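You operate a simulated robot arm through the tools that you are given. There is no shell and no other tool. Be economical: measure what you need, move in short steps, check, and stop when the job is done.

The job below is to be done with a simulated two-armed robot. You get a single attempt, and the scene is never put back.

Task
Wipe up the spill on the worktop with the pink cloth and put it back.

It is judged by the outcome, as a careful person would: the job done as asked, and still so three seconds after it is handed in. It fails if anything else is knocked over, pushed out of place, dropped, spilled or broken. Flat cloth is picked up by pressing the open fingertips on it (5 to 10 N) and closing them slowly along it; thin cloth reads only 2 to 8 mm in the jaws.

Robot
Two 6-joint arms with two-finger grippers on one trunk, on a base that drives. Base frame: it is fixed to the floor where the robot stands at the start and does not move with it; the origin is under the middle of the robot, x ahead of it, y to its left, z up; the surface under the hand at the start is at about z = 0.9. Readings come in m, degrees, newtons and seconds.
The left shoulder is at the start at [0.07, 0.176, 1.205], the right one opposite. With the tool pointing down near the work surface each hand reaches from about 0.48 to 0.8 m from the robot's upright axis, wherever it stands, measured 20 degrees to its own side. Payload 2.45 kg a hand.
Tool frame (each hand has its own): the origin (TCP) lies between the finger pads and is the grasp point; the fingertips stand 0.026 m ahead of it; z points along the fingers, y is the line along which they close. The gripper opens to 0.096 m. The gripper's body begins 0.069 m behind the TCP.
Orientation is that of the tool frame in the base frame, as a unit quaternion [x, y, z, w]. With the fingers straight down and closing along the base's y, the tool's x points along the base's -x, its y along +y and its z along -z.

Tools
- The arms move only by the tool apply_moves. It takes "left_increments", "right_increments" or both (then of equal length, played together; a hand with none holds still); each is a list of rows, each a list of 3 entries, a list of its own where there are three numbers: the shift along the tool's x, y, z in units of 250 mm (1.0 is 250 mm), then the turn, a rotation vector about the tool's x, y, z in units of 60 degrees (1.0 is 60 degrees), then the gripper command, from -1 (shut) to 1 (fully open), values between in proportion. In form: [[[x, y, z], [ax, ay, az], gripper], ...]. A call has 1 to 10 rows; each row is the pose to reach, as a shift and turn from the pose commanded when the call began, along the tool's axes at that moment. A call with a number of a shift or a turn outside -1 to 1 is refused whole. A row lasts 0.2 s, in which the tool goes at most 0.05 m and 8.6 degrees; a call with a longer step from one row to the next is refused whole, and so is a gripper value outside its range. A pose out of reach is approached as far as the arm can. The call stops where the force on the tool passes 40 N (or 10 N more than at its start, if that is more) or the arm is blocked; 0.2 s more then pass. The fingers move at their own pace and stop on an object; they squeeze with about 31 N. The grip force told is the motor's: it shows also when the fingers shut on nothing. Time passes only in rows, and 0.2 s behind the last, so rows that repeat a pose let the fingers close. The reply holds the time, the measured pose of the TCP, the force on the tool along the base axes, the opening and the grip force, in the units named above and with some noise, with the torque about the TCP (base axes, N m) and any sound that the robot's microphone picked up.
- Cameras (640 x 400 px; columns grow to the right, rows downward): "scene" is now at [0.1297, -0.0168, 1.5111]; the picture's right is [-0.18, -0.98, 0.00], its down [-0.69, 0.13, -0.71] and it looks along [0.70, -0.13, -0.70] (base axes); focal length 264 px, centre (320, 200). "left" rides on the left gripper at [0.082, -0.003, -0.098] in its tool frame; the picture's right is [0.04, 1.00, 0.00], its down [-0.73, 0.03, -0.68] and it looks along [-0.68, 0.03, 0.73] (tool axes); focal length 256 px, centre (320, 200). "right" rides on the right gripper at [0.082, 0.003, -0.098] in its tool frame; the picture's right is [-0.04, 1.00, 0.00], its down [-0.73, -0.03, -0.68] and it looks along [-0.68, -0.03, 0.73] (tool axes); focal length 256 px, centre (320, 200). There is no depth. A picture from a camera that has moved, and an enlarged one, comes with that camera's place and axes in the base frame and with its lens.
- grab_frame(camera): a new picture of that camera. The clock stands still meanwhile.
- raise_lower(by): slides the trunk up (or, below 0, down) by that many m; the arms and the scene camera ride with it, the base frame stays. It gives what a move gives, with no picture.
- steer(legs): drives the robot by 1 to 6 legs, each [ahead, left, turn to the left] in m, m and degrees, along the robot's own axes; the way and the turn of a leg run together, so that a leg with both is an arc; at most 1.5 m and 180 degrees a leg. The arms and the cameras ride along, it lands a little off, and it stops where it bumps. It gives what a move gives.
- head_to(pan, tilt): turns the head with the scene camera to pan (to the left, within 86 degrees either way) and tilt (down, from -29 to 69), counted from straight ahead of the robot. It gives what a move gives.
- enlarge(camera, box): a new picture of the part [left, top, right, bottom] of that camera's present view, enlarged. The clock stands still meanwhile.
- finish_job(): hands the job in; it is judged then, once.

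Work in short steps. Places have to be worked out from the pictures, the camera data and where the tool is seen: move nearer, look again, correct. Check each grasp and each placing, and mend what went wrong. You have 120 turns and 108 pictures in all, those below and enlarged ones among them. Open the grippers and draw the arms clear of the work before you hand the job in, unless the task says otherwise; then end with one line.

The tools are called after "Request:" as name(argument=value, ...) on one line, values as JSON. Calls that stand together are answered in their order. apply_moves: Moves the arms, as the interface text tells. Its arguments: {"type":"object","properties":{"left_increments":{"type":"array"},"right_increments":{"type":"array"}},"required":[]} The other tools are called the same way: raise_lower (by) slides the trunk up or down; steer (legs) drives the base; head_to (pan, tilt) turns the head that bears the scene camera; grab_frame (camera) takes a picture; enlarge (camera, box) takes an enlarged picture of a part of a camera's view; finish_job () hands the job in.

At the start:

```text
time_s: 0.0
left_tool_pos: [0.6294, 0.1415, 1.1439]
left_orientation: [-0.001, 1.0, 0.0, 0.001]
left_wrist_force: [-0.5, -0.4, 0.3]
left_moment: [0.01, -0.03, -0.01]
left_grip_width: 0.096
left_gripper_force: 0.1
right_tool_pos: [0.4057, -0.2293, 1.1566]
right_orientation: [0.0, 1.0, 0.001, 0.0]
right_wrist_force: [-0.2, -0.9, -0.2]
right_moment: [0.0, 0.02, 0.01]
right_grip_width: 0.0961
right_gripper_force: 0.0
trunk travel left (down, up): [-0.689, 0.151]
robot x, y, heading: [-0.0018, -0.0005, -0.2]
head pan, tilt: [-10.5, 44.7]
```

scene: 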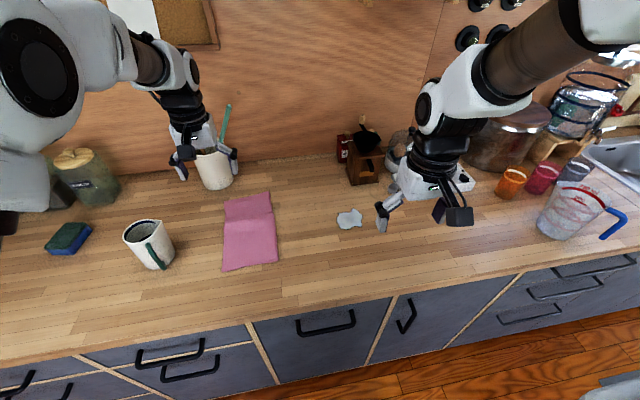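
right: 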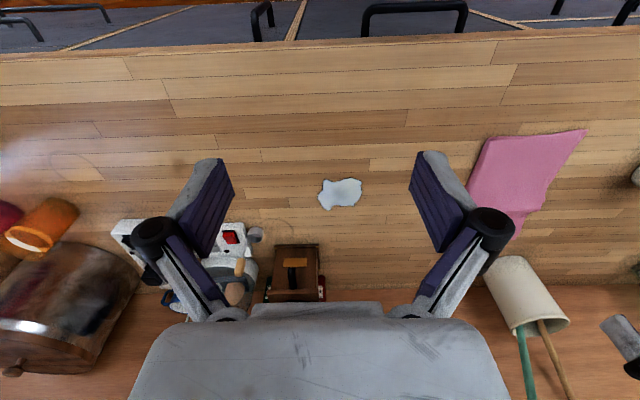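
left: 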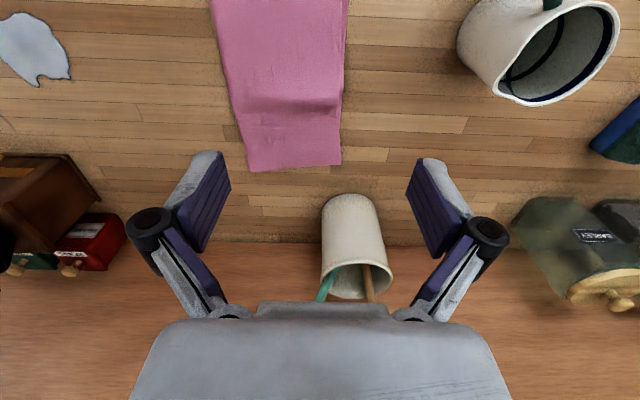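

The cloth appears to span x 0.53–0.81, y 0.03–0.17, with the spill near (0.65, -0.20). I'll look at both closer first.

Request:
enlarge(camera="left", box=[160, 0, 400, 200])

Request:
enlarge(camera="scene", box=[200, 120, 480, 295])

```text
2.00 times, centred on (280, 100) of left
camera zoom: at [0.5466, 0.1377, 1.2441], right [-0.04, 1.0, 0.0], down [0.73, 0.03, 0.68], along [0.68, 0.03, -0.73], focal length 512 px, centre (400, 400)
```

zoom: 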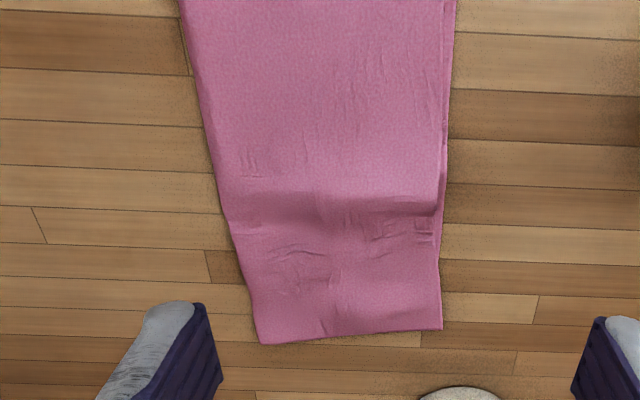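

```text
2.29 times, centred on (340, 208) of scene
camera zoom: at [0.1297, -0.0168, 1.5111], right [-0.18, -0.98, 0.0], down [-0.69, 0.13, -0.71], along [0.7, -0.13, -0.7], focal length 604 px, centre (274, 183)
```

zoom: 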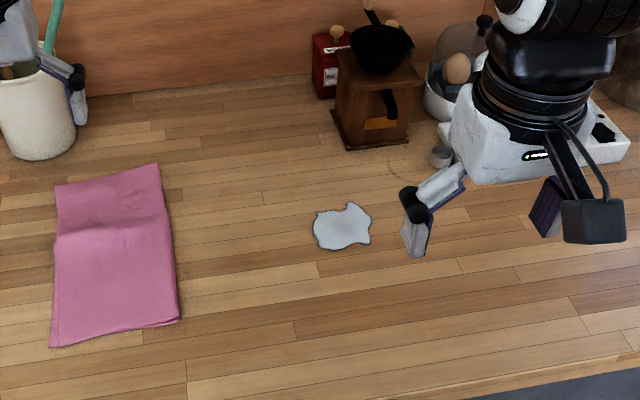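

The cloth is folded lengthwise, with the fold at the spill side and open edges at +y. I'll use the left hand, and shift the base 0.15 m right so both cloth and spill are within its reach.

Request:
steer(legs=[[0, -0.15, 0]])

```text
time_s: 1.4
left_tool_pos: [0.6293, -0.0063, 1.1451]
left_orientation: [0.001, 1.0, -0.001, 0.002]
left_wrist_force: [-0.5, 0.8, 0.0]
left_moment: [0.01, -0.01, -0.01]
left_grip_width: 0.096
left_gripper_force: 0.0
right_tool_pos: [0.4044, -0.3782, 1.1556]
right_orientation: [0.001, 1.0, -0.001, 0.0]
right_wrist_force: [-0.6, -0.5, 0.6]
right_moment: [-0.02, 0.02, -0.01]
right_grip_width: 0.0958
right_gripper_force: 0.0
trunk travel left (down, up): [-0.689, 0.151]
robot x, y, heading: [0.001, -0.1509, 0.0]
head pan, tilt: [-10.5, 44.7]
```

Base is in place. Bring the left hand over the cloth at about (0.645, 0.075), z 1.0, with fingers half open.

Request:
apply_moves(left_increments=[[[-0.016, 0.08, 0.145], [0, 0, 0], 0.04], [[-0.032, 0.16, 0.29], [0, 0, 0], 0.04], [[-0.048, 0.24, 0.435], [0, 0, 0], 0.04], [[-0.064, 0.325, 0.58], [0, 0, 0], 0.04], [[-0.064, 0.325, 0.58], [0, 0, 0], 0.04]])

Request:
grab_frame(camera="left")

Request:
grab_frame(camera="scene")

```text
time_s: 2.6
left_tool_pos: [0.6446, 0.0755, 0.9987]
left_orientation: [0.001, 1.0, 0.0, 0.001]
left_wrist_force: [-0.2, 1.6, 0.2]
left_moment: [0.02, -0.03, -0.02]
left_grip_width: 0.0499
left_gripper_force: 0.1
right_tool_pos: [0.4033, -0.3807, 1.1556]
right_orientation: [0.0, 1.0, 0.001, 0.0]
right_wrist_force: [0.0, -0.2, 0.3]
right_moment: [0.0, -0.02, -0.02]
right_grip_width: 0.096
right_gripper_force: 0.1
trunk travel left (down, up): [-0.689, 0.151]
robot x, y, heading: [-0.0009, -0.15, -0.2]
head pan, tilt: [-10.5, 44.7]
```

```text
102 pictures are left
camera left: at [0.5619, 0.0717, 1.098], right [-0.04, 1.0, 0.0], down [0.73, 0.03, 0.68], along [0.68, 0.03, -0.73], focal length 256 px, centre (320, 200)
```

left: 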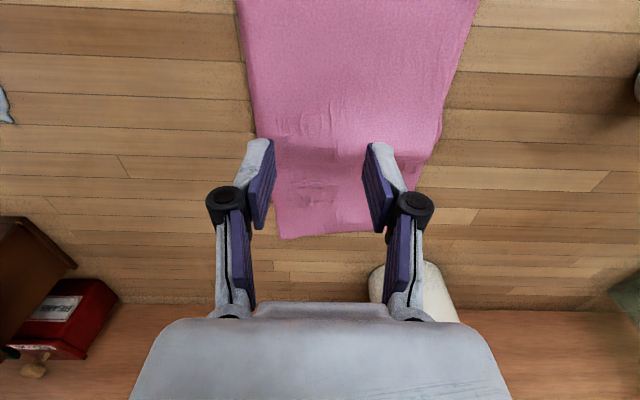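

```text
101 pictures are left
camera scene: at [0.1288, -0.1677, 1.5111], right [-0.18, -0.98, 0.0], down [-0.69, 0.13, -0.71], along [0.7, -0.13, -0.7], focal length 264 px, centre (320, 200)
```

scene: 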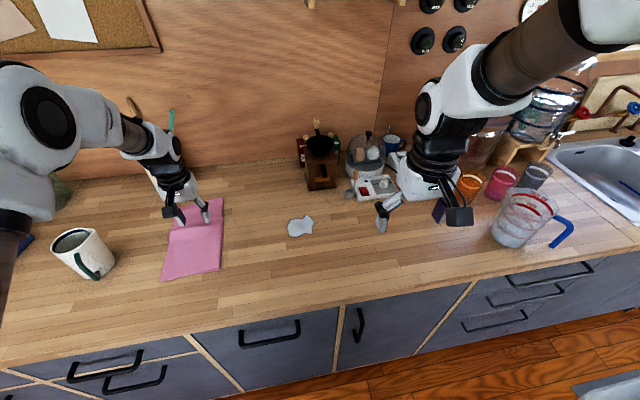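

Fingers sit over the fold-side half of the cloth. Descend to just above it.

Request:
apply_moves(left_increments=[[[0, 0, 0.12], [0, 0, 0], 0.04], [[0, 0, 0.24], [0, 0, 0], 0.04], [[0, 0, 0.252], [0, 0, 0], 0.04]])

```text
time_s: 3.4
left_tool_pos: [0.6441, 0.0731, 0.9361]
left_orientation: [0.001, 1.0, -0.001, 0.0]
left_wrist_force: [0.5, -0.4, -0.3]
left_moment: [-0.02, -0.03, 0.03]
left_grip_width: 0.0499
left_gripper_force: 0.1
right_tool_pos: [0.4039, -0.3789, 1.1559]
right_orientation: [0.0, 1.0, 0.0, 0.0]
right_wrist_force: [0.4, 0.9, 0.1]
right_moment: [0.0, 0.02, 0.0]
right_grip_width: 0.096
right_gripper_force: 0.0
trunk travel left (down, up): [-0.689, 0.151]
robot x, y, heading: [-0.0027, -0.1493, 0.0]
head pan, tilt: [-10.5, 44.7]
```

Still no contact at z 0.936; step down 5 mm.

Request:
apply_moves(left_increments=[[[0, 0, 0.01], [0, 0, 0], 0.04], [[0, 0, 0.02], [0, 0, 0], 0.04]])

```text
time_s: 4.0
left_tool_pos: [0.6451, 0.073, 0.9308]
left_orientation: [0.001, 1.0, -0.001, 0.0]
left_wrist_force: [0.5, -0.8, 0.2]
left_moment: [-0.04, 0.01, 0.01]
left_grip_width: 0.0496
left_gripper_force: 0.0
right_tool_pos: [0.4044, -0.3788, 1.1547]
right_orientation: [0.001, 1.0, 0.0, 0.0]
right_wrist_force: [0.5, 0.2, -0.5]
right_moment: [0.02, 0.02, -0.01]
right_grip_width: 0.0958
right_gripper_force: 0.1
trunk travel left (down, up): [-0.689, 0.151]
robot x, y, heading: [-0.0015, -0.1476, -0.0]
head pan, tilt: [-10.5, 44.7]
```

No contact yet; another 4 mm in 2 mm steps.

Request:
apply_moves(left_increments=[[[0, 0, 0.008], [0, 0, 0], 0.04], [[0, 0, 0.016], [0, 0, 0], 0.04]])

```text
time_s: 4.6
left_tool_pos: [0.6464, 0.0714, 0.9281]
left_orientation: [0.001, 1.0, -0.001, 0.0]
left_wrist_force: [-0.3, 0.2, 0.6]
left_moment: [0.0, 0.0, -0.04]
left_grip_width: 0.05
left_gripper_force: 0.2
right_tool_pos: [0.4045, -0.3795, 1.1553]
right_orientation: [0.001, 1.0, 0.0, 0.0]
right_wrist_force: [-0.1, 0.1, -0.2]
right_moment: [-0.01, 0.0, -0.01]
right_grip_width: 0.096
right_gripper_force: 0.0
trunk travel left (down, up): [-0.689, 0.151]
robot x, y, heading: [0.0029, -0.1513, -0.3]
head pan, tilt: [-10.5, 44.7]
```

Another 4 mm.

Request:
apply_moves(left_increments=[[[0, 0, 0.008], [0, 0, 0], 0.04], [[0, 0, 0.016], [0, 0, 0], 0.04]])

```text
time_s: 5.2
left_tool_pos: [0.6458, 0.0722, 0.9265]
left_orientation: [0.002, 1.0, -0.001, 0.002]
left_wrist_force: [2.0, 0.7, 9.9]
left_moment: [0.02, 0.0, -0.04]
left_grip_width: 0.05
left_gripper_force: 0.0
right_tool_pos: [0.4012, -0.3799, 1.1556]
right_orientation: [0.0, 1.0, 0.001, 0.001]
right_wrist_force: [-0.6, 0.3, 0.0]
right_moment: [-0.02, -0.01, -0.02]
right_grip_width: 0.096
right_gripper_force: 0.1
trunk travel left (down, up): [-0.689, 0.151]
robot x, y, heading: [0.0013, -0.1479, -0.1]
head pan, tilt: [-10.5, 44.7]
```

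Contact at 9.9 N, right for the pinch. Close slowly along the cloth.

Request:
apply_moves(left_increments=[[[0, 0, 0], [0, 0, 0], -0.1], [[0, 0, 0], [0, 0, 0], -0.24], [[0, 0, 0], [0, 0, 0], -0.38], [[0, 0, 0], [0, 0, 0], -0.52], [[0, 0, 0], [0, 0, 0], -0.66], [[0, 0, 0], [0, 0, 0], -0.8], [[0, 0, 0], [0, 0, 0], -0.9], [[0, 0, 0], [0, 0, 0], -1], [[0, 0, 0], [0, 0, 0], -1]])

Request:
grab_frame(camera="left")

```text
time_s: 7.2
left_tool_pos: [0.643, 0.0712, 0.9266]
left_orientation: [0.001, 1.0, 0.0, 0.003]
left_wrist_force: [1.2, 0.5, 28.9]
left_moment: [-0.08, -0.02, 0.01]
left_grip_width: 0.0051
left_gripper_force: 27.8
right_tool_pos: [0.4004, -0.3809, 1.157]
right_orientation: [0.0, 1.0, 0.0, 0.001]
right_wrist_force: [0.3, 0.7, -0.2]
right_moment: [-0.01, 0.0, 0.01]
right_grip_width: 0.0963
right_gripper_force: 0.0
trunk travel left (down, up): [-0.689, 0.151]
robot x, y, heading: [-0.0013, -0.1514, -0.1]
head pan, tilt: [-10.5, 44.7]
```

```text
100 pictures are left
camera left: at [0.5598, 0.0675, 1.0263], right [-0.04, 1.0, 0.0], down [0.73, 0.03, 0.68], along [0.68, 0.03, -0.73], focal length 256 px, centre (320, 200)
```

left: 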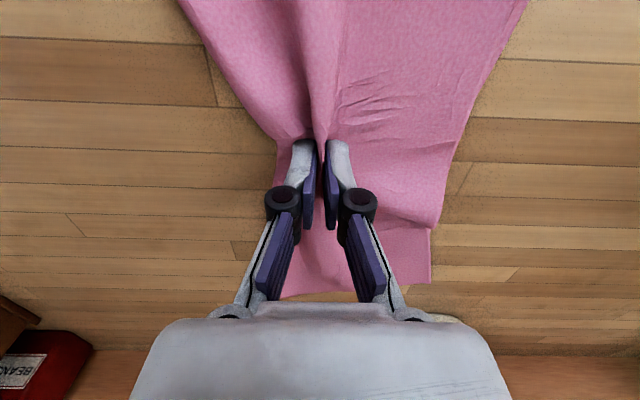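

Cloth is pinched (5 mm in the jaws). Raise 25 mm and check that it comes along.

Request:
apply_moves(left_increments=[[[0, 0, -0.05], [0, 0, 0], -1], [[0, 0, -0.1], [0, 0, 0], -1], [[0, 0, -0.1], [0, 0, 0], -1]])

Request:
grab_frame(camera="left")

Request:
grab_frame(camera="scene")

```text
time_s: 8.0
left_tool_pos: [0.6456, 0.0721, 0.9484]
left_orientation: [0.001, 1.0, -0.001, 0.0]
left_wrist_force: [0.5, 1.4, 3.5]
left_moment: [0.06, 0.01, 0.03]
left_grip_width: 0.0017
left_gripper_force: 28.0
right_tool_pos: [0.4056, -0.3795, 1.1557]
right_orientation: [0.0, 1.0, 0.0, 0.0]
right_wrist_force: [0.5, 0.6, 0.4]
right_moment: [-0.03, 0.0, 0.0]
right_grip_width: 0.0961
right_gripper_force: 0.1
trunk travel left (down, up): [-0.689, 0.151]
robot x, y, heading: [0.0037, -0.1518, -0.4]
head pan, tilt: [-10.5, 44.7]
```

```text
99 pictures are left
camera left: at [0.5628, 0.068, 1.0475], right [-0.04, 1.0, 0.0], down [0.73, 0.03, 0.68], along [0.68, 0.03, -0.73], focal length 256 px, centre (320, 200)
```

left: 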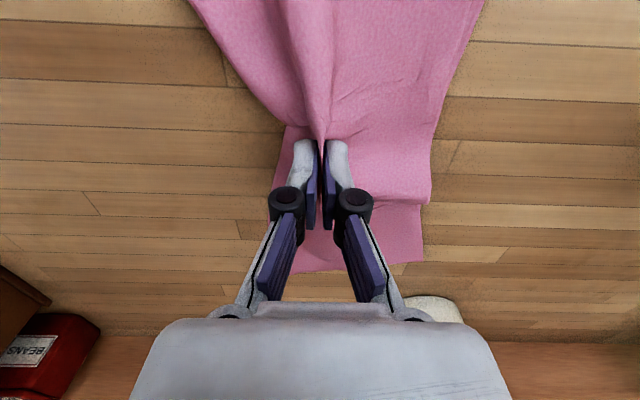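

```text
98 pictures are left
camera scene: at [0.1298, -0.1666, 1.511], right [-0.18, -0.98, 0.0], down [-0.69, 0.13, -0.71], along [0.7, -0.13, -0.7], focal length 264 px, centre (320, 200)
```

scene: 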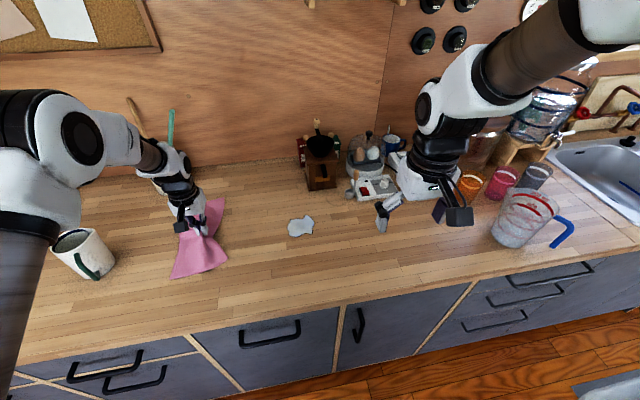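

Width fell to 1.7 mm, so I need to verify the hold with a close-up.

Request:
enlarge(camera="left", box=[230, 100, 430, 280])

Request:
enlarge(camera="scene", box=[140, 170, 260, 290])

```text
2.22 times, centred on (330, 190) of left
camera zoom: at [0.5628, 0.068, 1.0475], right [-0.04, 1.0, 0.0], down [0.73, 0.03, 0.68], along [0.68, 0.03, -0.73], focal length 569 px, centre (298, 222)
```

zoom: 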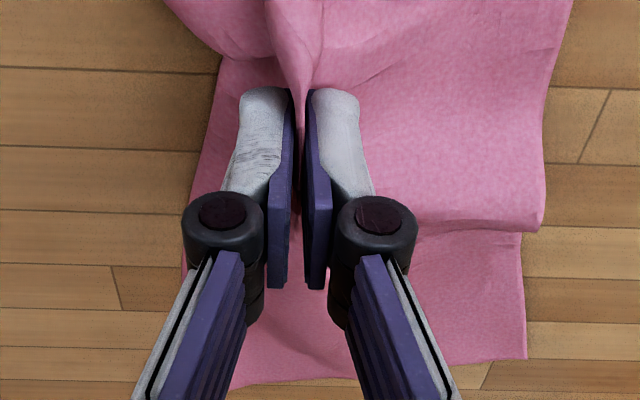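

```text
3.33 times, centred on (200, 230) of scene
camera zoom: at [0.1298, -0.1666, 1.511], right [-0.18, -0.98, 0.0], down [-0.69, 0.13, -0.71], along [0.7, -0.13, -0.7], focal length 881 px, centre (720, 100)
```

zoom: 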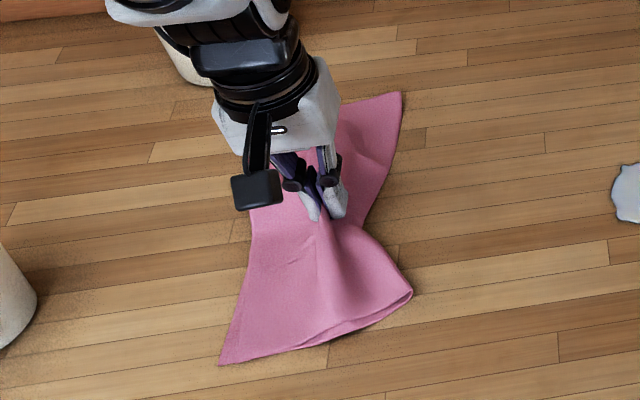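

The cloth is held. Drag it toward the spill, first 150 mm.

Request:
apply_moves(left_increments=[[[0, -0.1, 0], [0, 0, 0], -1], [[0, -0.2, 0], [0, 0, 0], -1], [[0, -0.3, 0], [0, 0, 0], -1], [[0, -0.4, 0], [0, 0, 0], -1], [[0, -0.5, 0], [0, 0, 0], -1], [[0, -0.6, 0], [0, 0, 0], -1]])

Request:
grab_frame(camera="scene")

Request:
grab_frame(camera="left")

```text
time_s: 9.4
left_tool_pos: [0.6448, -0.0778, 0.9493]
left_orientation: [0.0, 1.0, -0.001, 0.001]
left_wrist_force: [0.6, -0.4, 2.3]
left_moment: [-0.03, 0.01, 0.01]
left_grip_width: 0.0027
left_gripper_force: 33.4
right_tool_pos: [0.4043, -0.3799, 1.1549]
right_orientation: [0.0, 1.0, 0.001, 0.0]
right_wrist_force: [-0.1, -0.6, 1.0]
right_moment: [0.03, -0.02, 0.01]
right_grip_width: 0.0959
right_gripper_force: 0.1
trunk travel left (down, up): [-0.689, 0.151]
robot x, y, heading: [-0.0004, -0.15, -0.1]
head pan, tilt: [-10.5, 44.7]
```

```text
95 pictures are left
camera scene: at [0.1293, -0.1678, 1.5111], right [-0.18, -0.98, 0.0], down [-0.69, 0.13, -0.71], along [0.7, -0.13, -0.7], focal length 264 px, centre (320, 200)
```

scene: 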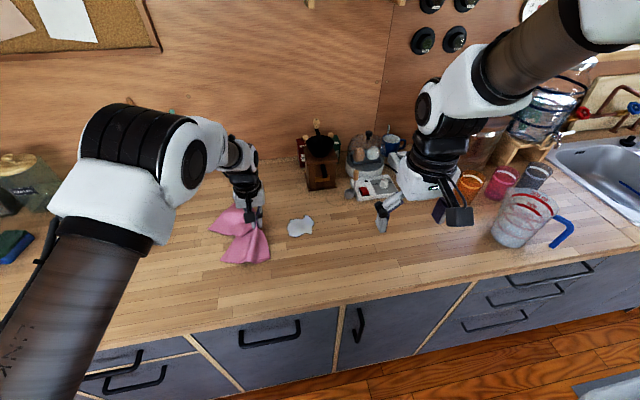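

```text
94 pictures are left
camera left: at [0.5621, -0.0824, 1.0485], right [-0.04, 1.0, 0.0], down [0.73, 0.03, 0.68], along [0.68, 0.03, -0.73], focal length 256 px, centre (320, 200)
```

left: 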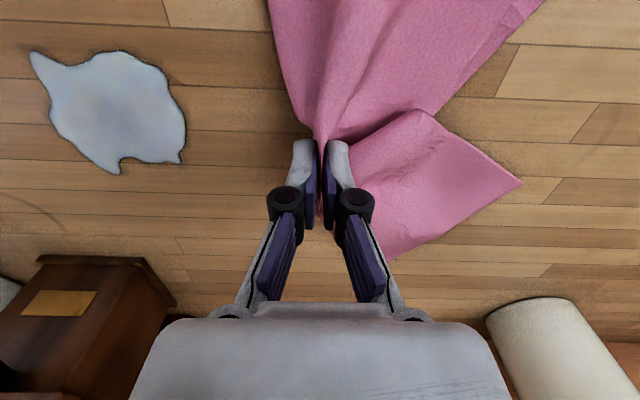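

Spill spans about x 0.60–0.68, y -0.24 to -0.16. Move to its left edge and lower to just touching.

Request:
apply_moves(left_increments=[[[0.02, -0.12, 0], [0, 0, 0], -1], [[0.02, -0.24, 0], [0, 0, 0], -1], [[0.02, -0.28, 0.03], [0, 0, 0], -1], [[0.02, -0.3, 0.06], [0, 0, 0], -1], [[0.02, -0.3, 0.084], [0, 0, 0], -1]])

```text
time_s: 10.6
left_tool_pos: [0.658, -0.1308, 0.9281]
left_orientation: [0.001, 1.0, -0.002, 0.003]
left_wrist_force: [0.1, 1.7, 17.5]
left_moment: [0.06, -0.12, 0.01]
left_grip_width: 0.0042
left_gripper_force: 29.1
left hand out of reach, approached as far as the arm can: row 2, 3, 4, 5
right_tool_pos: [0.4024, -0.3789, 1.1568]
right_orientation: [0.0, 1.0, 0.0, 0.002]
right_wrist_force: [0.1, -0.5, 1.3]
right_moment: [-0.01, -0.03, 0.01]
right_grip_width: 0.0957
right_gripper_force: 0.1
trunk travel left (down, up): [-0.689, 0.151]
robot x, y, heading: [-0.0034, -0.1488, -0.2]
head pan, tilt: [-10.5, 44.7]
```

The left hand runs out of reach inward there. I'll lift slightly and drive the base further right, which also draws the cloth across the spill.

Request:
apply_moves(left_increments=[[[0, 0, -0.03], [0, 0, 0], -1], [[0, 0, -0.05], [0, 0, 0], -1]])

Request:
steer(legs=[[0, -0.14, 0]])

Request:
grab_frame(camera="left")

Request:
grab_frame(camera="scene")

```text
time_s: 11.2
left_tool_pos: [0.6576, -0.1321, 0.937]
left_orientation: [0.002, 1.0, -0.003, 0.0]
left_wrist_force: [0.2, 0.4, -1.1]
left_moment: [0.01, 0.01, 0.02]
left_grip_width: 0.0053
left_gripper_force: 31.5
right_tool_pos: [0.403, -0.3791, 1.1565]
right_orientation: [0.0, 1.0, 0.0, 0.0]
right_wrist_force: [0.3, -0.6, -0.1]
right_moment: [-0.01, -0.01, 0.01]
right_grip_width: 0.0961
right_gripper_force: 0.0
trunk travel left (down, up): [-0.689, 0.151]
robot x, y, heading: [0.0003, -0.1477, -0.3]
head pan, tilt: [-10.5, 44.7]
```

```text
time_s: 12.5
left_tool_pos: [0.6585, -0.2696, 0.9377]
left_orientation: [0.002, 1.0, -0.002, 0.0]
left_wrist_force: [1.0, 0.0, 0.2]
left_moment: [0.46, 0.05, 0.02]
left_grip_width: 0.004
left_gripper_force: 27.4
right_tool_pos: [0.403, -0.5156, 1.1558]
right_orientation: [0.0, 1.0, 0.0, 0.0]
right_wrist_force: [0.1, 0.0, 0.0]
right_moment: [0.0, 0.0, -0.01]
right_grip_width: 0.0962
right_gripper_force: 0.1
trunk travel left (down, up): [-0.689, 0.151]
robot x, y, heading: [-0.002, -0.2859, -0.0]
head pan, tilt: [-10.5, 44.7]
```

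```text
93 pictures are left
camera left: at [0.5765, -0.2726, 1.0371], right [-0.04, 1.0, 0.0], down [0.73, 0.03, 0.68], along [0.68, 0.02, -0.73], focal length 256 px, centre (320, 200)
```

left: 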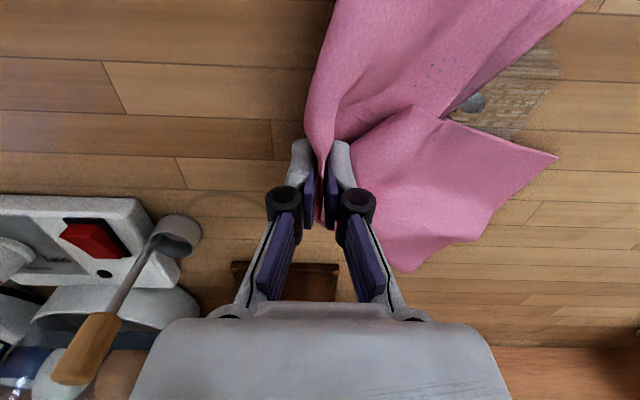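

```text
92 pictures are left
camera scene: at [0.1289, -0.3032, 1.5111], right [-0.18, -0.98, 0.0], down [-0.69, 0.13, -0.71], along [0.7, -0.13, -0.7], focal length 264 px, centre (320, 200)
```

scene: 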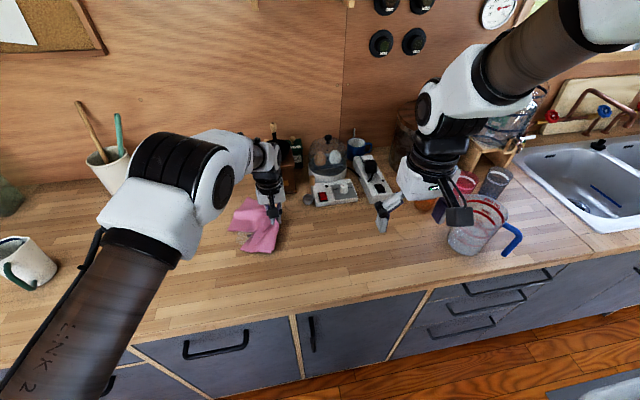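

Most of the spill has been swept; a damp patch remains near (0.63, -0.18). Press down and rub with strokes along y.

Request:
apply_moves(left_increments=[[[0.05, 0, 0.03], [0, 0, 0], -1], [[0.05, 0.04, 0.043], [0, 0, 0], -1], [[0.05, 0.14, 0.043], [0, 0, 0], -1], [[0.06, 0.24, 0.043], [0, 0, 0], -1], [[0.08, 0.34, 0.043], [0, 0, 0], -1], [[0.1, 0.44, 0.043], [0, 0, 0], -1], [[0.1, 0.34, 0.043], [0, 0, 0], -1], [[0.1, 0.24, 0.043], [0, 0, 0], -1], [[0.1, 0.14, 0.043], [0, 0, 0], -1], [[0.1, 0.04, 0.043], [0, 0, 0], -1]])

Request:
grab_frame(camera="left")

```text
time_s: 14.7
left_tool_pos: [0.6361, -0.2551, 0.9293]
left_orientation: [0.002, 1.0, -0.002, 0.001]
left_wrist_force: [-3.7, 0.6, 21.3]
left_moment: [-0.31, -0.06, -0.08]
left_grip_width: 0.0028
left_gripper_force: 32.3
left hand out of reach, approached as far as the arm can: row 1, 10
right_tool_pos: [0.4013, -0.5185, 1.1568]
right_orientation: [0.001, 1.0, 0.001, 0.002]
right_wrist_force: [-0.2, 1.1, -0.5]
right_moment: [0.06, 0.01, 0.02]
right_grip_width: 0.0958
right_gripper_force: 0.0
trunk travel left (down, up): [-0.689, 0.151]
robot x, y, heading: [0.0002, -0.2865, -0.2]
head pan, tilt: [-10.5, 44.7]
```

```text
91 pictures are left
camera left: at [0.5539, -0.2586, 1.0276], right [-0.04, 1.0, 0.0], down [0.73, 0.03, 0.68], along [0.68, 0.02, -0.73], focal length 256 px, centre (320, 200)
```

left: 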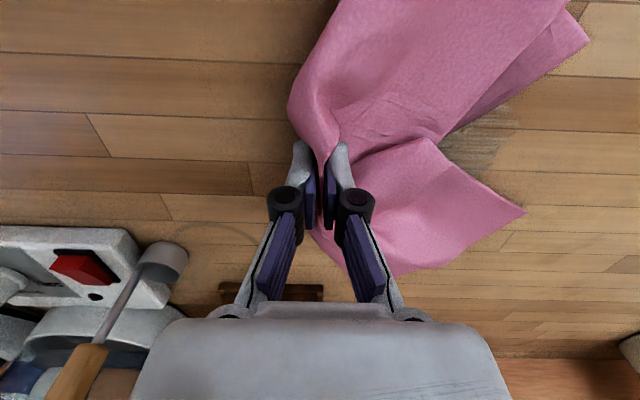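

Nearly clean, with a damp patch near (0.62, -0.165). Zigzag in x over the whole spill area under light pressure.

Request:
apply_moves(left_increments=[[[-0.1, 0.1, 0.0], [0, 0, 0], -1], [[0.06, 0.16, 0.0], [0, 0, 0], -1], [[0.12, 0.24, 0.0], [0, 0, 0], -1], [[-0.04, 0.3, 0.0], [0, 0, 0], -1], [[-0.14, 0.36, 0.0], [0, 0, 0], -1], [[0.02, 0.42, 0.0], [0, 0, 0], -1], [[0.12, 0.5, 0.0], [0, 0, 0], -1], [[0.1, 0.34, 0.0], [0, 0, 0], -1], [[0.06, 0.18, 0.0], [0, 0, 0], -1], [[0.0, 0.05, 0.0], [0, 0, 0], -1]])

Request:
grab_frame(camera="left")

```text
time_s: 16.9
left_tool_pos: [0.6358, -0.2392, 0.927]
left_orientation: [0.002, 1.0, -0.001, 0.0]
left_wrist_force: [-2.6, 4.9, 19.4]
left_moment: [0.47, -0.12, 0.1]
left_grip_width: 0.0048
left_gripper_force: 33.7
right_tool_pos: [0.4017, -0.5172, 1.1568]
right_orientation: [0.001, 1.0, 0.0, 0.002]
right_wrist_force: [0.0, 0.8, -0.1]
right_moment: [0.0, 0.0, 0.0]
right_grip_width: 0.0959
right_gripper_force: 0.0
trunk travel left (down, up): [-0.689, 0.151]
robot x, y, heading: [-0.0004, -0.2873, -0.1]
head pan, tilt: [-10.5, 44.7]
```

```text
90 pictures are left
camera left: at [0.554, -0.2437, 1.0271], right [-0.04, 1.0, 0.0], down [0.73, 0.03, 0.68], along [0.68, 0.02, -0.73], focal length 256 px, centre (320, 200)
```

left: 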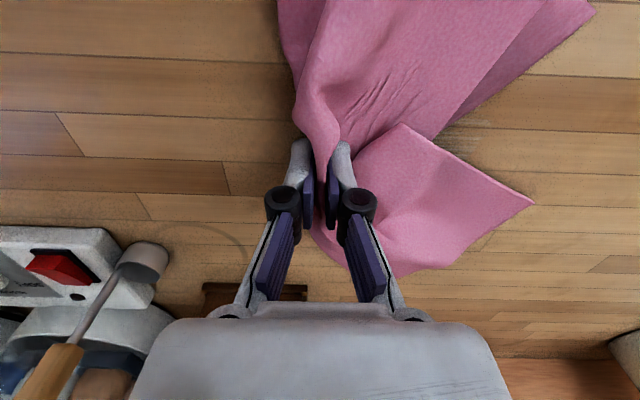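

Looks mostly clean; lift the cloth clear and inspect the table beneath.

Request:
apply_moves(left_increments=[[[0, 0, -0.15], [0, 0, 0], -1], [[0, 0, -0.3], [0, 0, 0], -1], [[0, 0, -0.45], [0, 0, 0], -1], [[0, 0, -0.6], [0, 0, 0], -1], [[0, 0.14, -0.72], [0, 0, 0], -1], [[0, 0.28, -0.72], [0, 0, 0], -1], [[0, 0.42, -0.72], [0, 0, 0], -1], [[0, 0.56, -0.72], [0, 0, 0], -1], [[0, 0.56, -0.72], [0, 0, 0], -1]])

Request:
grab_frame(camera="scene")

Request:
grab_frame(camera="left")

```text
time_s: 18.9
left_tool_pos: [0.6405, -0.1003, 1.1049]
left_orientation: [0.002, 1.0, -0.002, -0.001]
left_wrist_force: [0.3, 0.6, 3.9]
left_moment: [0.04, -0.06, 0.07]
left_grip_width: 0.0017
left_gripper_force: 27.6
right_tool_pos: [0.4044, -0.5178, 1.1548]
right_orientation: [0.001, 1.0, 0.0, 0.0]
right_wrist_force: [0.7, -1.2, -0.3]
right_moment: [0.0, 0.0, 0.01]
right_grip_width: 0.0962
right_gripper_force: 0.0
trunk travel left (down, up): [-0.689, 0.151]
robot x, y, heading: [-0.0006, -0.2835, -0.1]
head pan, tilt: [-10.5, 44.7]
```

```text
89 pictures are left
camera scene: at [0.1296, -0.3054, 1.511], right [-0.18, -0.98, 0.0], down [-0.69, 0.13, -0.71], along [0.7, -0.13, -0.7], focal length 264 px, centre (320, 200)
```

scene: 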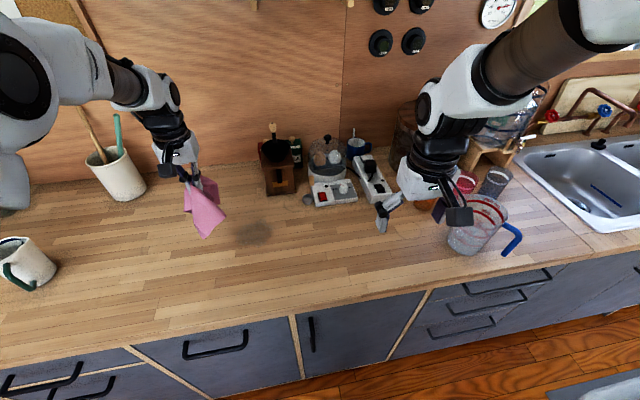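

```text
88 pictures are left
camera left: at [0.5577, -0.104, 1.205], right [-0.04, 1.0, 0.0], down [0.73, 0.03, 0.68], along [0.68, 0.02, -0.73], focal length 256 px, centre (320, 200)
```

left: 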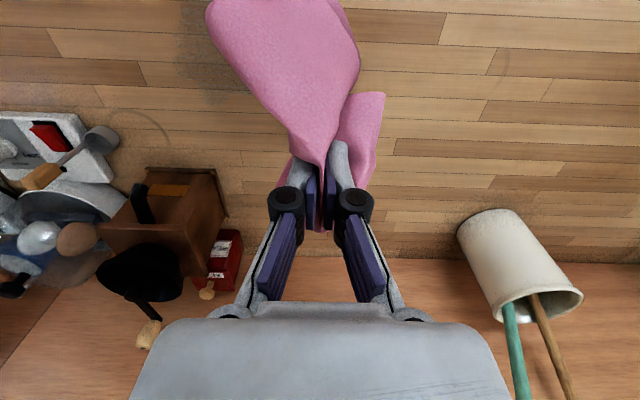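

Zoom in on the wiped place.

Request:
enlarge(camera="scene", box=[170, 160, 350, 280])

```text
3.33 times, centred on (260, 220) of scene
camera zoom: at [0.1296, -0.3054, 1.511], right [-0.18, -0.98, 0.0], down [-0.69, 0.13, -0.71], along [0.7, -0.13, -0.7], focal length 881 px, centre (520, 133)
```

zoom: 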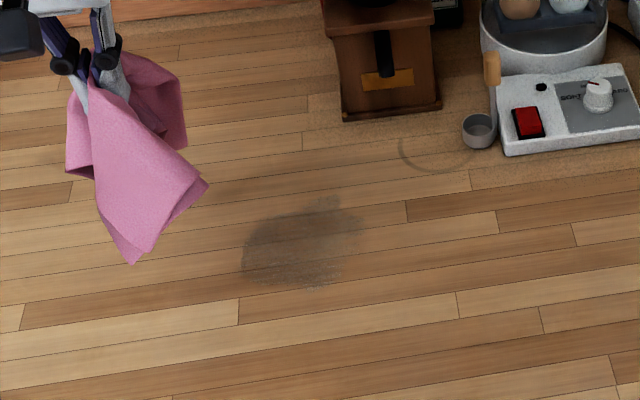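

A damp stain remains at about x 0.60–0.69, y -0.26 to -0.155. Drive a bit further right so the hand can cover it freely, then rub again.

Request:
steer(legs=[[0, -0.1, 0]])

```text
time_s: 20.0
left_tool_pos: [0.6396, -0.1994, 1.1051]
left_orientation: [0.002, 1.0, -0.002, 0.001]
left_wrist_force: [-1.0, 0.9, 0.4]
left_moment: [0.05, -0.07, -0.01]
left_grip_width: 0.0021
left_gripper_force: 28.9
right_tool_pos: [0.4039, -0.6167, 1.1564]
right_orientation: [0.001, 1.0, 0.0, 0.0]
right_wrist_force: [-0.4, -0.3, 0.1]
right_moment: [0.01, 0.01, -0.04]
right_grip_width: 0.0958
right_gripper_force: 0.1
trunk travel left (down, up): [-0.689, 0.151]
robot x, y, heading: [-0.0039, -0.3829, -0.3]
head pan, tilt: [-10.5, 44.7]
```

Lower the cloth onto the stain centre.

Request:
apply_moves(left_increments=[[[0, 0.04, 0.14], [0, 0, 0], -1], [[0, 0.08, 0.28], [0, 0, 0], -1], [[0, 0.12, 0.42], [0, 0, 0], -1], [[0, 0.12, 0.56], [0, 0, 0], -1], [[0, 0.12, 0.66], [0, 0, 0], -1], [[0, 0.12, 0.69], [0, 0, 0], -1]])

Request:
grab_frame(camera="left")

```text
time_s: 21.4
left_tool_pos: [0.6373, -0.1727, 0.9326]
left_orientation: [0.0, 1.0, -0.001, 0.001]
left_wrist_force: [0.7, 2.4, 6.5]
left_moment: [0.06, -0.07, 0.03]
left_grip_width: 0.0044
left_gripper_force: 28.6
right_tool_pos: [0.4032, -0.6192, 1.1562]
right_orientation: [0.001, 1.0, 0.0, 0.001]
right_wrist_force: [-0.3, -0.2, 1.1]
right_moment: [0.03, 0.0, -0.02]
right_grip_width: 0.0961
right_gripper_force: 0.1
trunk travel left (down, up): [-0.689, 0.151]
robot x, y, heading: [0.0016, -0.3884, -0.3]
head pan, tilt: [-10.5, 44.7]
```

```text
86 pictures are left
camera left: at [0.555, -0.176, 1.0317], right [-0.04, 1.0, 0.0], down [0.73, 0.03, 0.68], along [0.68, 0.02, -0.73], focal length 256 px, centre (320, 200)
```

left: 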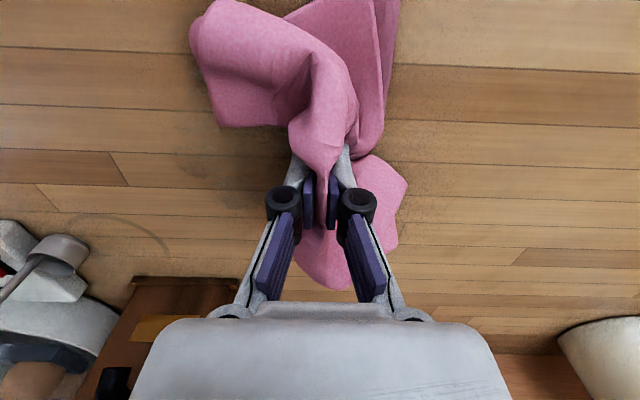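

Cloth bunched under the fingers. Rub with x strokes stepping across the stain.

Request:
apply_moves(left_increments=[[[0.15, 0.04, 0.016], [0, 0, 0], -1], [[-0.01, 0.02, 0.016], [0, 0, 0], -1], [[-0.17, 0.0, 0.016], [0, 0, 0], -1], [[-0.01, -0.06, 0.016], [0, 0, 0], -1], [[0.15, -0.1, 0.016], [0, 0, 0], -1], [[-0.01, -0.15, 0.016], [0, 0, 0], -1], [[-0.18, -0.2, 0.016], [0, 0, 0], -1], [[-0.02, -0.25, 0.016], [0, 0, 0], -1], [[0.14, -0.3, 0.016], [0, 0, 0], -1], [[-0.02, -0.34, 0.016], [0, 0, 0], -1]])

Request:
grab_frame(camera="left")

```text
time_s: 23.6
left_tool_pos: [0.6463, -0.2564, 0.9299]
left_orientation: [0.002, 1.0, -0.002, -0.002]
left_wrist_force: [1.3, -3.0, 1.5]
left_moment: [-0.04, 0.14, 0.03]
left_grip_width: 0.0047
left_gripper_force: 37.5
right_tool_pos: [0.4066, -0.6171, 1.1553]
right_orientation: [0.0, 1.0, 0.0, -0.001]
right_wrist_force: [0.6, 0.0, 0.1]
right_moment: [-0.06, 0.05, 0.03]
right_grip_width: 0.0959
right_gripper_force: 0.1
trunk travel left (down, up): [-0.689, 0.151]
robot x, y, heading: [-0.0002, -0.3905, -0.1]
head pan, tilt: [-10.5, 44.7]
```

```text
85 pictures are left
camera left: at [0.5636, -0.2597, 1.0297], right [-0.04, 1.0, 0.0], down [0.74, 0.03, 0.68], along [0.68, 0.02, -0.74], focal length 256 px, centre (320, 200)
```

left: 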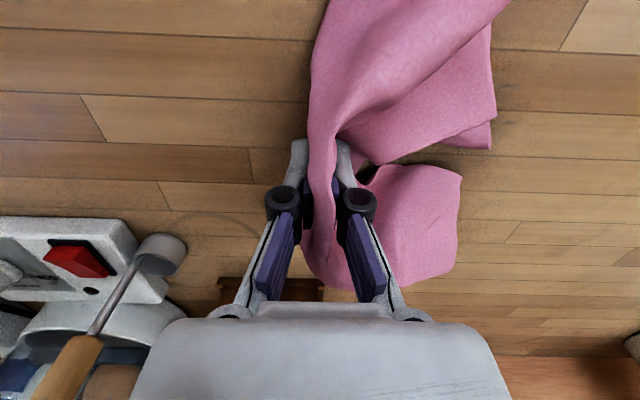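

Pressure is light here; press 3 mm further and rub back across.

Request:
apply_moves(left_increments=[[[-0.12, 0.02, 0.012], [0, 0, 0], -1], [[0.04, 0.06, 0.012], [0, 0, 0], -1], [[0.18, 0.1, 0.012], [0, 0, 0], -1], [[0.02, 0.15, 0.012], [0, 0, 0], -1], [[-0.14, 0.2, 0.012], [0, 0, 0], -1], [[0.02, 0.25, 0.012], [0, 0, 0], -1], [[0.18, 0.3, 0.012], [0, 0, 0], -1], [[0.02, 0.35, 0.012], [0, 0, 0], -1], [[-0.14, 0.4, 0.012], [0, 0, 0], -1], [[0.02, 0.42, 0.012], [0, 0, 0], -1]])

Request:
apply_moves(left_increments=[[[0, 0.12, -0.15], [0, 0, 0], -1], [[0, 0.24, -0.3], [0, 0, 0], -1], [[0, 0.36, -0.45], [0, 0, 0], -1], [[0, 0.48, -0.6], [0, 0, 0], -1], [[0, 0.6, -0.7], [0, 0, 0], -1], [[0, 0.6, -0.7], [0, 0, 0], -1]])

Request:
enlarge(camera="scene", box=[110, 140, 320, 280])

```text
time_s: 25.8
left_tool_pos: [0.6369, -0.154, 0.9277]
left_orientation: [0.001, 1.0, -0.002, 0.0]
left_wrist_force: [1.0, 0.9, 6.1]
left_moment: [0.12, -0.01, -0.01]
left_grip_width: 0.004
left_gripper_force: 30.3
right_tool_pos: [0.4011, -0.6194, 1.1572]
right_orientation: [0.001, 1.0, 0.001, 0.001]
right_wrist_force: [-0.7, 0.0, -0.2]
right_moment: [-0.01, 0.0, 0.01]
right_grip_width: 0.0959
right_gripper_force: 0.0
trunk travel left (down, up): [-0.689, 0.151]
robot x, y, heading: [0.0003, -0.3901, -0.3]
head pan, tilt: [-10.5, 44.7]
```

```text
time_s: 27.2
left_tool_pos: [0.6411, -0.0008, 1.1]
left_orientation: [0.002, 1.0, -0.001, -0.001]
left_wrist_force: [-0.1, -1.4, -1.1]
left_moment: [0.02, 0.04, 0.02]
left_grip_width: 0.0027
left_gripper_force: 29.0
right_tool_pos: [0.4047, -0.6176, 1.1552]
right_orientation: [0.001, 1.0, 0.0, 0.0]
right_wrist_force: [0.4, -0.4, -0.4]
right_moment: [0.01, 0.01, 0.0]
right_grip_width: 0.0959
right_gripper_force: 0.0
trunk travel left (down, up): [-0.689, 0.151]
robot x, y, heading: [-0.0019, -0.3881, -0.2]
head pan, tilt: [-10.5, 44.7]
```

```text
2.86 times, centred on (215, 210) of scene
camera zoom: at [0.1293, -0.4057, 1.511], right [-0.18, -0.98, 0.0], down [-0.69, 0.13, -0.71], along [0.7, -0.13, -0.7], focal length 755 px, centre (620, 171)
```

zoom: 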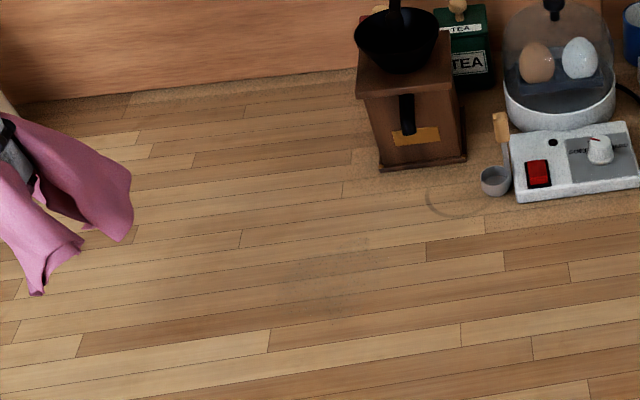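

Only a faint trace is left at (0.63, -0.20). One more rubbing pass.

Request:
apply_moves(left_increments=[[[0, -0.15, 0.1], [0, 0, 0], -1], [[0, -0.3, 0.22], [0, 0, 0], -1], [[0, -0.42, 0.36], [0, 0, 0], -1], [[0, -0.54, 0.5], [0, 0, 0], -1], [[0, -0.64, 0.62], [0, 0, 0], -1], [[0, -0.66, 0.68], [0, 0, 0], -1]])

Request:
apply_moves(left_increments=[[[0.15, 0.02, 0.013], [0, 0, 0], -1], [[-0.01, 0.0, 0.013], [0, 0, 0], -1], [[-0.17, -0.04, 0.013], [0, 0, 0], -1], [[-0.01, -0.08, 0.013], [0, 0, 0], -1], [[0.15, -0.12, 0.013], [0, 0, 0], -1], [[-0.01, -0.15, 0.013], [0, 0, 0], -1], [[-0.18, -0.2, 0.013], [0, 0, 0], -1], [[-0.02, -0.25, 0.013], [0, 0, 0], -1], [[0.14, -0.3, 0.013], [0, 0, 0], -1], [[-0.02, -0.36, 0.013], [0, 0, 0], -1]])

Request:
apply_moves(left_increments=[[[-0.12, 0.02, 0.008], [0, 0, 0], -1], [[0.04, 0.06, 0.008], [0, 0, 0], -1], [[0.16, 0.1, 0.008], [0, 0, 0], -1], [[0.02, 0.14, 0.008], [0, 0, 0], -1], [[-0.14, 0.18, 0.008], [0, 0, 0], -1], [[0.02, 0.22, 0.008], [0, 0, 0], -1], [[0.16, 0.26, 0.008], [0, 0, 0], -1], [[0.02, 0.3, 0.008], [0, 0, 0], -1], [[-0.14, 0.34, 0.008], [0, 0, 0], -1], [[0.02, 0.38, 0.008], [0, 0, 0], -1]])

Request:
apply_moves(left_increments=[[[0, 0.12, -0.15], [0, 0, 0], -1], [[0, 0.24, -0.3], [0, 0, 0], -1], [[0, 0.36, -0.45], [0, 0, 0], -1], [[0, 0.48, -0.6], [0, 0, 0], -1], [[0, 0.6, -0.7], [0, 0, 0], -1], [[0, 0.6, -0.7], [0, 0, 0], -1]])

Request:
enlarge(camera="scene", box=[110, 140, 320, 280])

```text
time_s: 28.6
left_tool_pos: [0.638, -0.1668, 0.9324]
left_orientation: [0.001, 1.0, -0.002, 0.0]
left_wrist_force: [0.7, 0.4, -3.3]
left_moment: [0.02, 0.06, 0.0]
left_grip_width: 0.0034
left_gripper_force: 26.7
right_tool_pos: [0.4033, -0.618, 1.1567]
right_orientation: [0.001, 1.0, 0.0, 0.0]
right_wrist_force: [0.6, 0.1, 0.4]
right_moment: [0.02, 0.0, 0.01]
right_grip_width: 0.0959
right_gripper_force: 0.1
trunk travel left (down, up): [-0.689, 0.151]
robot x, y, heading: [-0.0032, -0.39, -0.3]
head pan, tilt: [-10.5, 44.7]
```

```text
time_s: 30.8
left_tool_pos: [0.6441, -0.2578, 0.9279]
left_orientation: [0.001, 1.0, -0.001, 0.0]
left_wrist_force: [-0.9, -2.0, 12.5]
left_moment: [-0.02, 0.12, 0.03]
left_grip_width: 0.0029
left_gripper_force: 33.4
right_tool_pos: [0.4038, -0.6178, 1.1567]
right_orientation: [0.002, 1.0, 0.0, 0.0]
right_wrist_force: [0.1, 0.3, -0.2]
right_moment: [-0.02, 0.04, -0.02]
right_grip_width: 0.0961
right_gripper_force: 0.0
trunk travel left (down, up): [-0.689, 0.151]
robot x, y, heading: [-0.0005, -0.3881, -0.1]
head pan, tilt: [-10.5, 44.7]
```

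```text
time_s: 33.0
left_tool_pos: [0.6348, -0.1616, 0.9267]
left_orientation: [0.001, 1.0, -0.002, 0.001]
left_wrist_force: [2.4, 3.7, 15.4]
left_moment: [0.51, -0.22, -0.03]
left_grip_width: 0.0032
left_gripper_force: 33.3
right_tool_pos: [0.4002, -0.6191, 1.157]
right_orientation: [-0.001, 1.0, -0.001, 0.001]
right_wrist_force: [-0.6, -0.5, -1.1]
right_moment: [-0.01, -0.03, -0.01]
right_grip_width: 0.0961
right_gripper_force: 0.0
trunk travel left (down, up): [-0.689, 0.151]
robot x, y, heading: [0.0002, -0.3912, -0.2]
head pan, tilt: [-10.5, 44.7]
```

```text
time_s: 34.4
left_tool_pos: [0.639, -0.0101, 1.1031]
left_orientation: [0.002, 1.0, -0.001, -0.001]
left_wrist_force: [0.7, -0.1, 0.4]
left_moment: [0.0, -0.01, 0.07]
left_grip_width: 0.0024
left_gripper_force: 31.3
right_tool_pos: [0.4039, -0.6189, 1.1561]
right_orientation: [0.001, 1.0, 0.0, 0.0]
right_wrist_force: [0.4, 0.1, 0.4]
right_moment: [0.0, 0.03, 0.0]
right_grip_width: 0.0962
right_gripper_force: 0.0
trunk travel left (down, up): [-0.689, 0.151]
robot x, y, heading: [-0.0007, -0.3895, -0.2]
head pan, tilt: [-10.5, 44.7]
```

```text
2.86 times, centred on (215, 210) of scene
camera zoom: at [0.1297, -0.4059, 1.511], right [-0.18, -0.98, 0.0], down [-0.69, 0.13, -0.71], along [0.7, -0.13, -0.7], focal length 755 px, centre (620, 171)
```

zoom: 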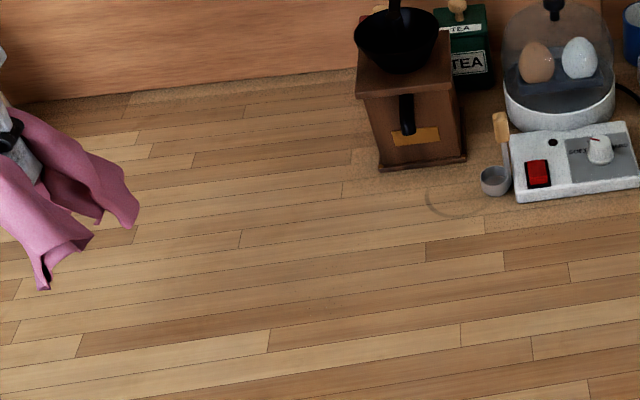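

The worktop is clean. Drive back left so the hand is over the cloth's original place.

Request:
steer(legs=[[0, 0.22, 0]])

Request:
grab_frame(camera="scene")

Request:
grab_frame(camera="left")

```text
time_s: 36.1
left_tool_pos: [0.6381, 0.2075, 1.1012]
left_orientation: [0.001, 1.0, -0.001, 0.001]
left_wrist_force: [0.0, -0.8, 0.7]
left_moment: [0.03, 0.0, -0.02]
left_grip_width: 0.0022
left_gripper_force: 32.2
right_tool_pos: [0.4037, -0.4017, 1.1559]
right_orientation: [0.001, 1.0, 0.001, -0.001]
right_wrist_force: [0.0, -0.4, -0.4]
right_moment: [0.0, 0.0, 0.02]
right_grip_width: 0.0959
right_gripper_force: 0.0
trunk travel left (down, up): [-0.689, 0.151]
robot x, y, heading: [0.0015, -0.1724, -0.1]
head pan, tilt: [-10.5, 44.7]
```

```text
82 pictures are left
camera scene: at [0.1293, -0.1889, 1.5111], right [-0.18, -0.98, 0.0], down [-0.69, 0.13, -0.71], along [0.7, -0.13, -0.7], focal length 264 px, centre (320, 200)
```

scene: 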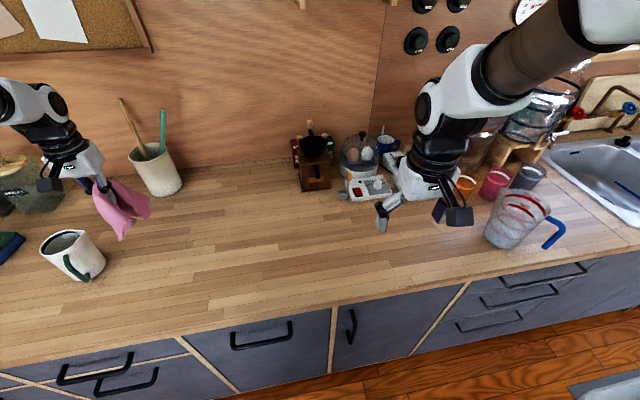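

```text
81 pictures are left
camera left: at [0.5562, 0.2036, 1.2021], right [-0.04, 1.0, 0.0], down [0.73, 0.03, 0.68], along [0.68, 0.02, -0.73], focal length 256 px, centre (320, 200)
```

left: 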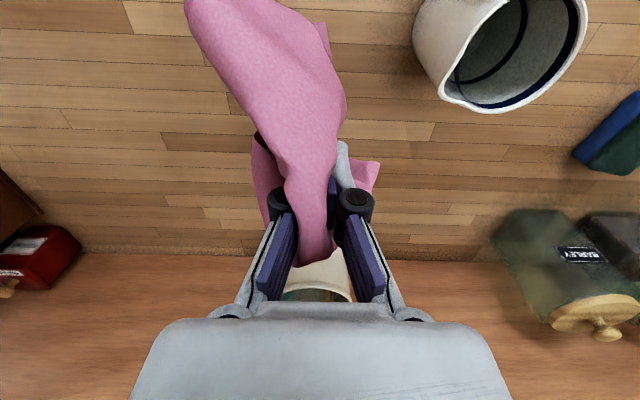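

Now lay the cloth: lower until the hem touches near y 0.2, then pull toward -y while lowering.

Request:
apply_moves(left_increments=[[[0, 0, 0.12], [0, 0, 0], -1], [[0, 0, 0.24], [0, 0, 0], -1], [[0, -0.02, 0.36], [0, 0, 0], -1], [[0, -0.1, 0.42], [0, 0, 0], -1], [[0, -0.2, 0.48], [0, 0, 0], -1], [[0, -0.3, 0.54], [0, 0, 0], -1], [[0, -0.4, 0.6], [0, 0, 0], -1], [[0, -0.5, 0.65], [0, 0, 0], -1]])

Request:
grab_frame(camera="scene")

Request:
grab_frame(camera="left")

```text
time_s: 37.9
left_tool_pos: [0.6375, 0.0826, 0.9396]
left_orientation: [0.001, 1.0, -0.002, -0.001]
left_wrist_force: [0.5, -0.2, -0.5]
left_moment: [0.05, 0.02, 0.0]
left_grip_width: 0.0031
left_gripper_force: 33.3
right_tool_pos: [0.4045, -0.4006, 1.1551]
right_orientation: [0.001, 1.0, 0.001, 0.0]
right_wrist_force: [0.5, -0.5, 0.7]
right_moment: [0.03, -0.01, -0.02]
right_grip_width: 0.0959
right_gripper_force: 0.1
trunk travel left (down, up): [-0.689, 0.151]
robot x, y, heading: [0.0005, -0.1733, -0.0]
head pan, tilt: [-10.5, 44.7]
```

```text
80 pictures are left
camera scene: at [0.13, -0.1887, 1.511], right [-0.18, -0.98, 0.0], down [-0.69, 0.13, -0.71], along [0.7, -0.13, -0.7], focal length 264 px, centre (320, 200)
```

scene: 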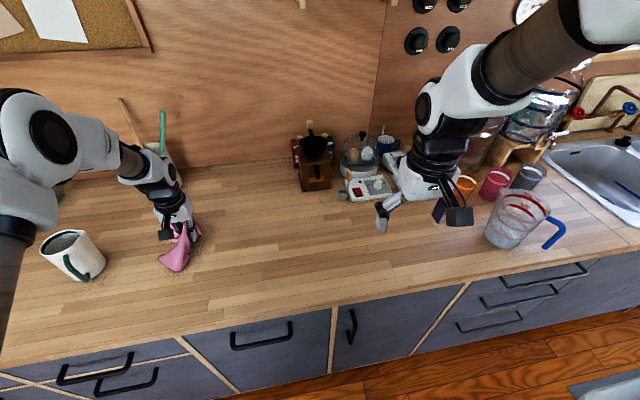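

```text
79 pictures are left
camera left: at [0.5542, 0.0787, 1.0395], right [-0.04, 1.0, 0.0], down [0.73, 0.03, 0.68], along [0.68, 0.02, -0.73], focal length 256 px, centre (320, 200)
```

left: 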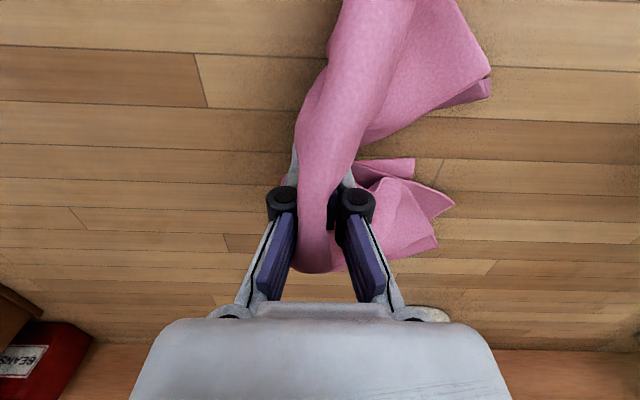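

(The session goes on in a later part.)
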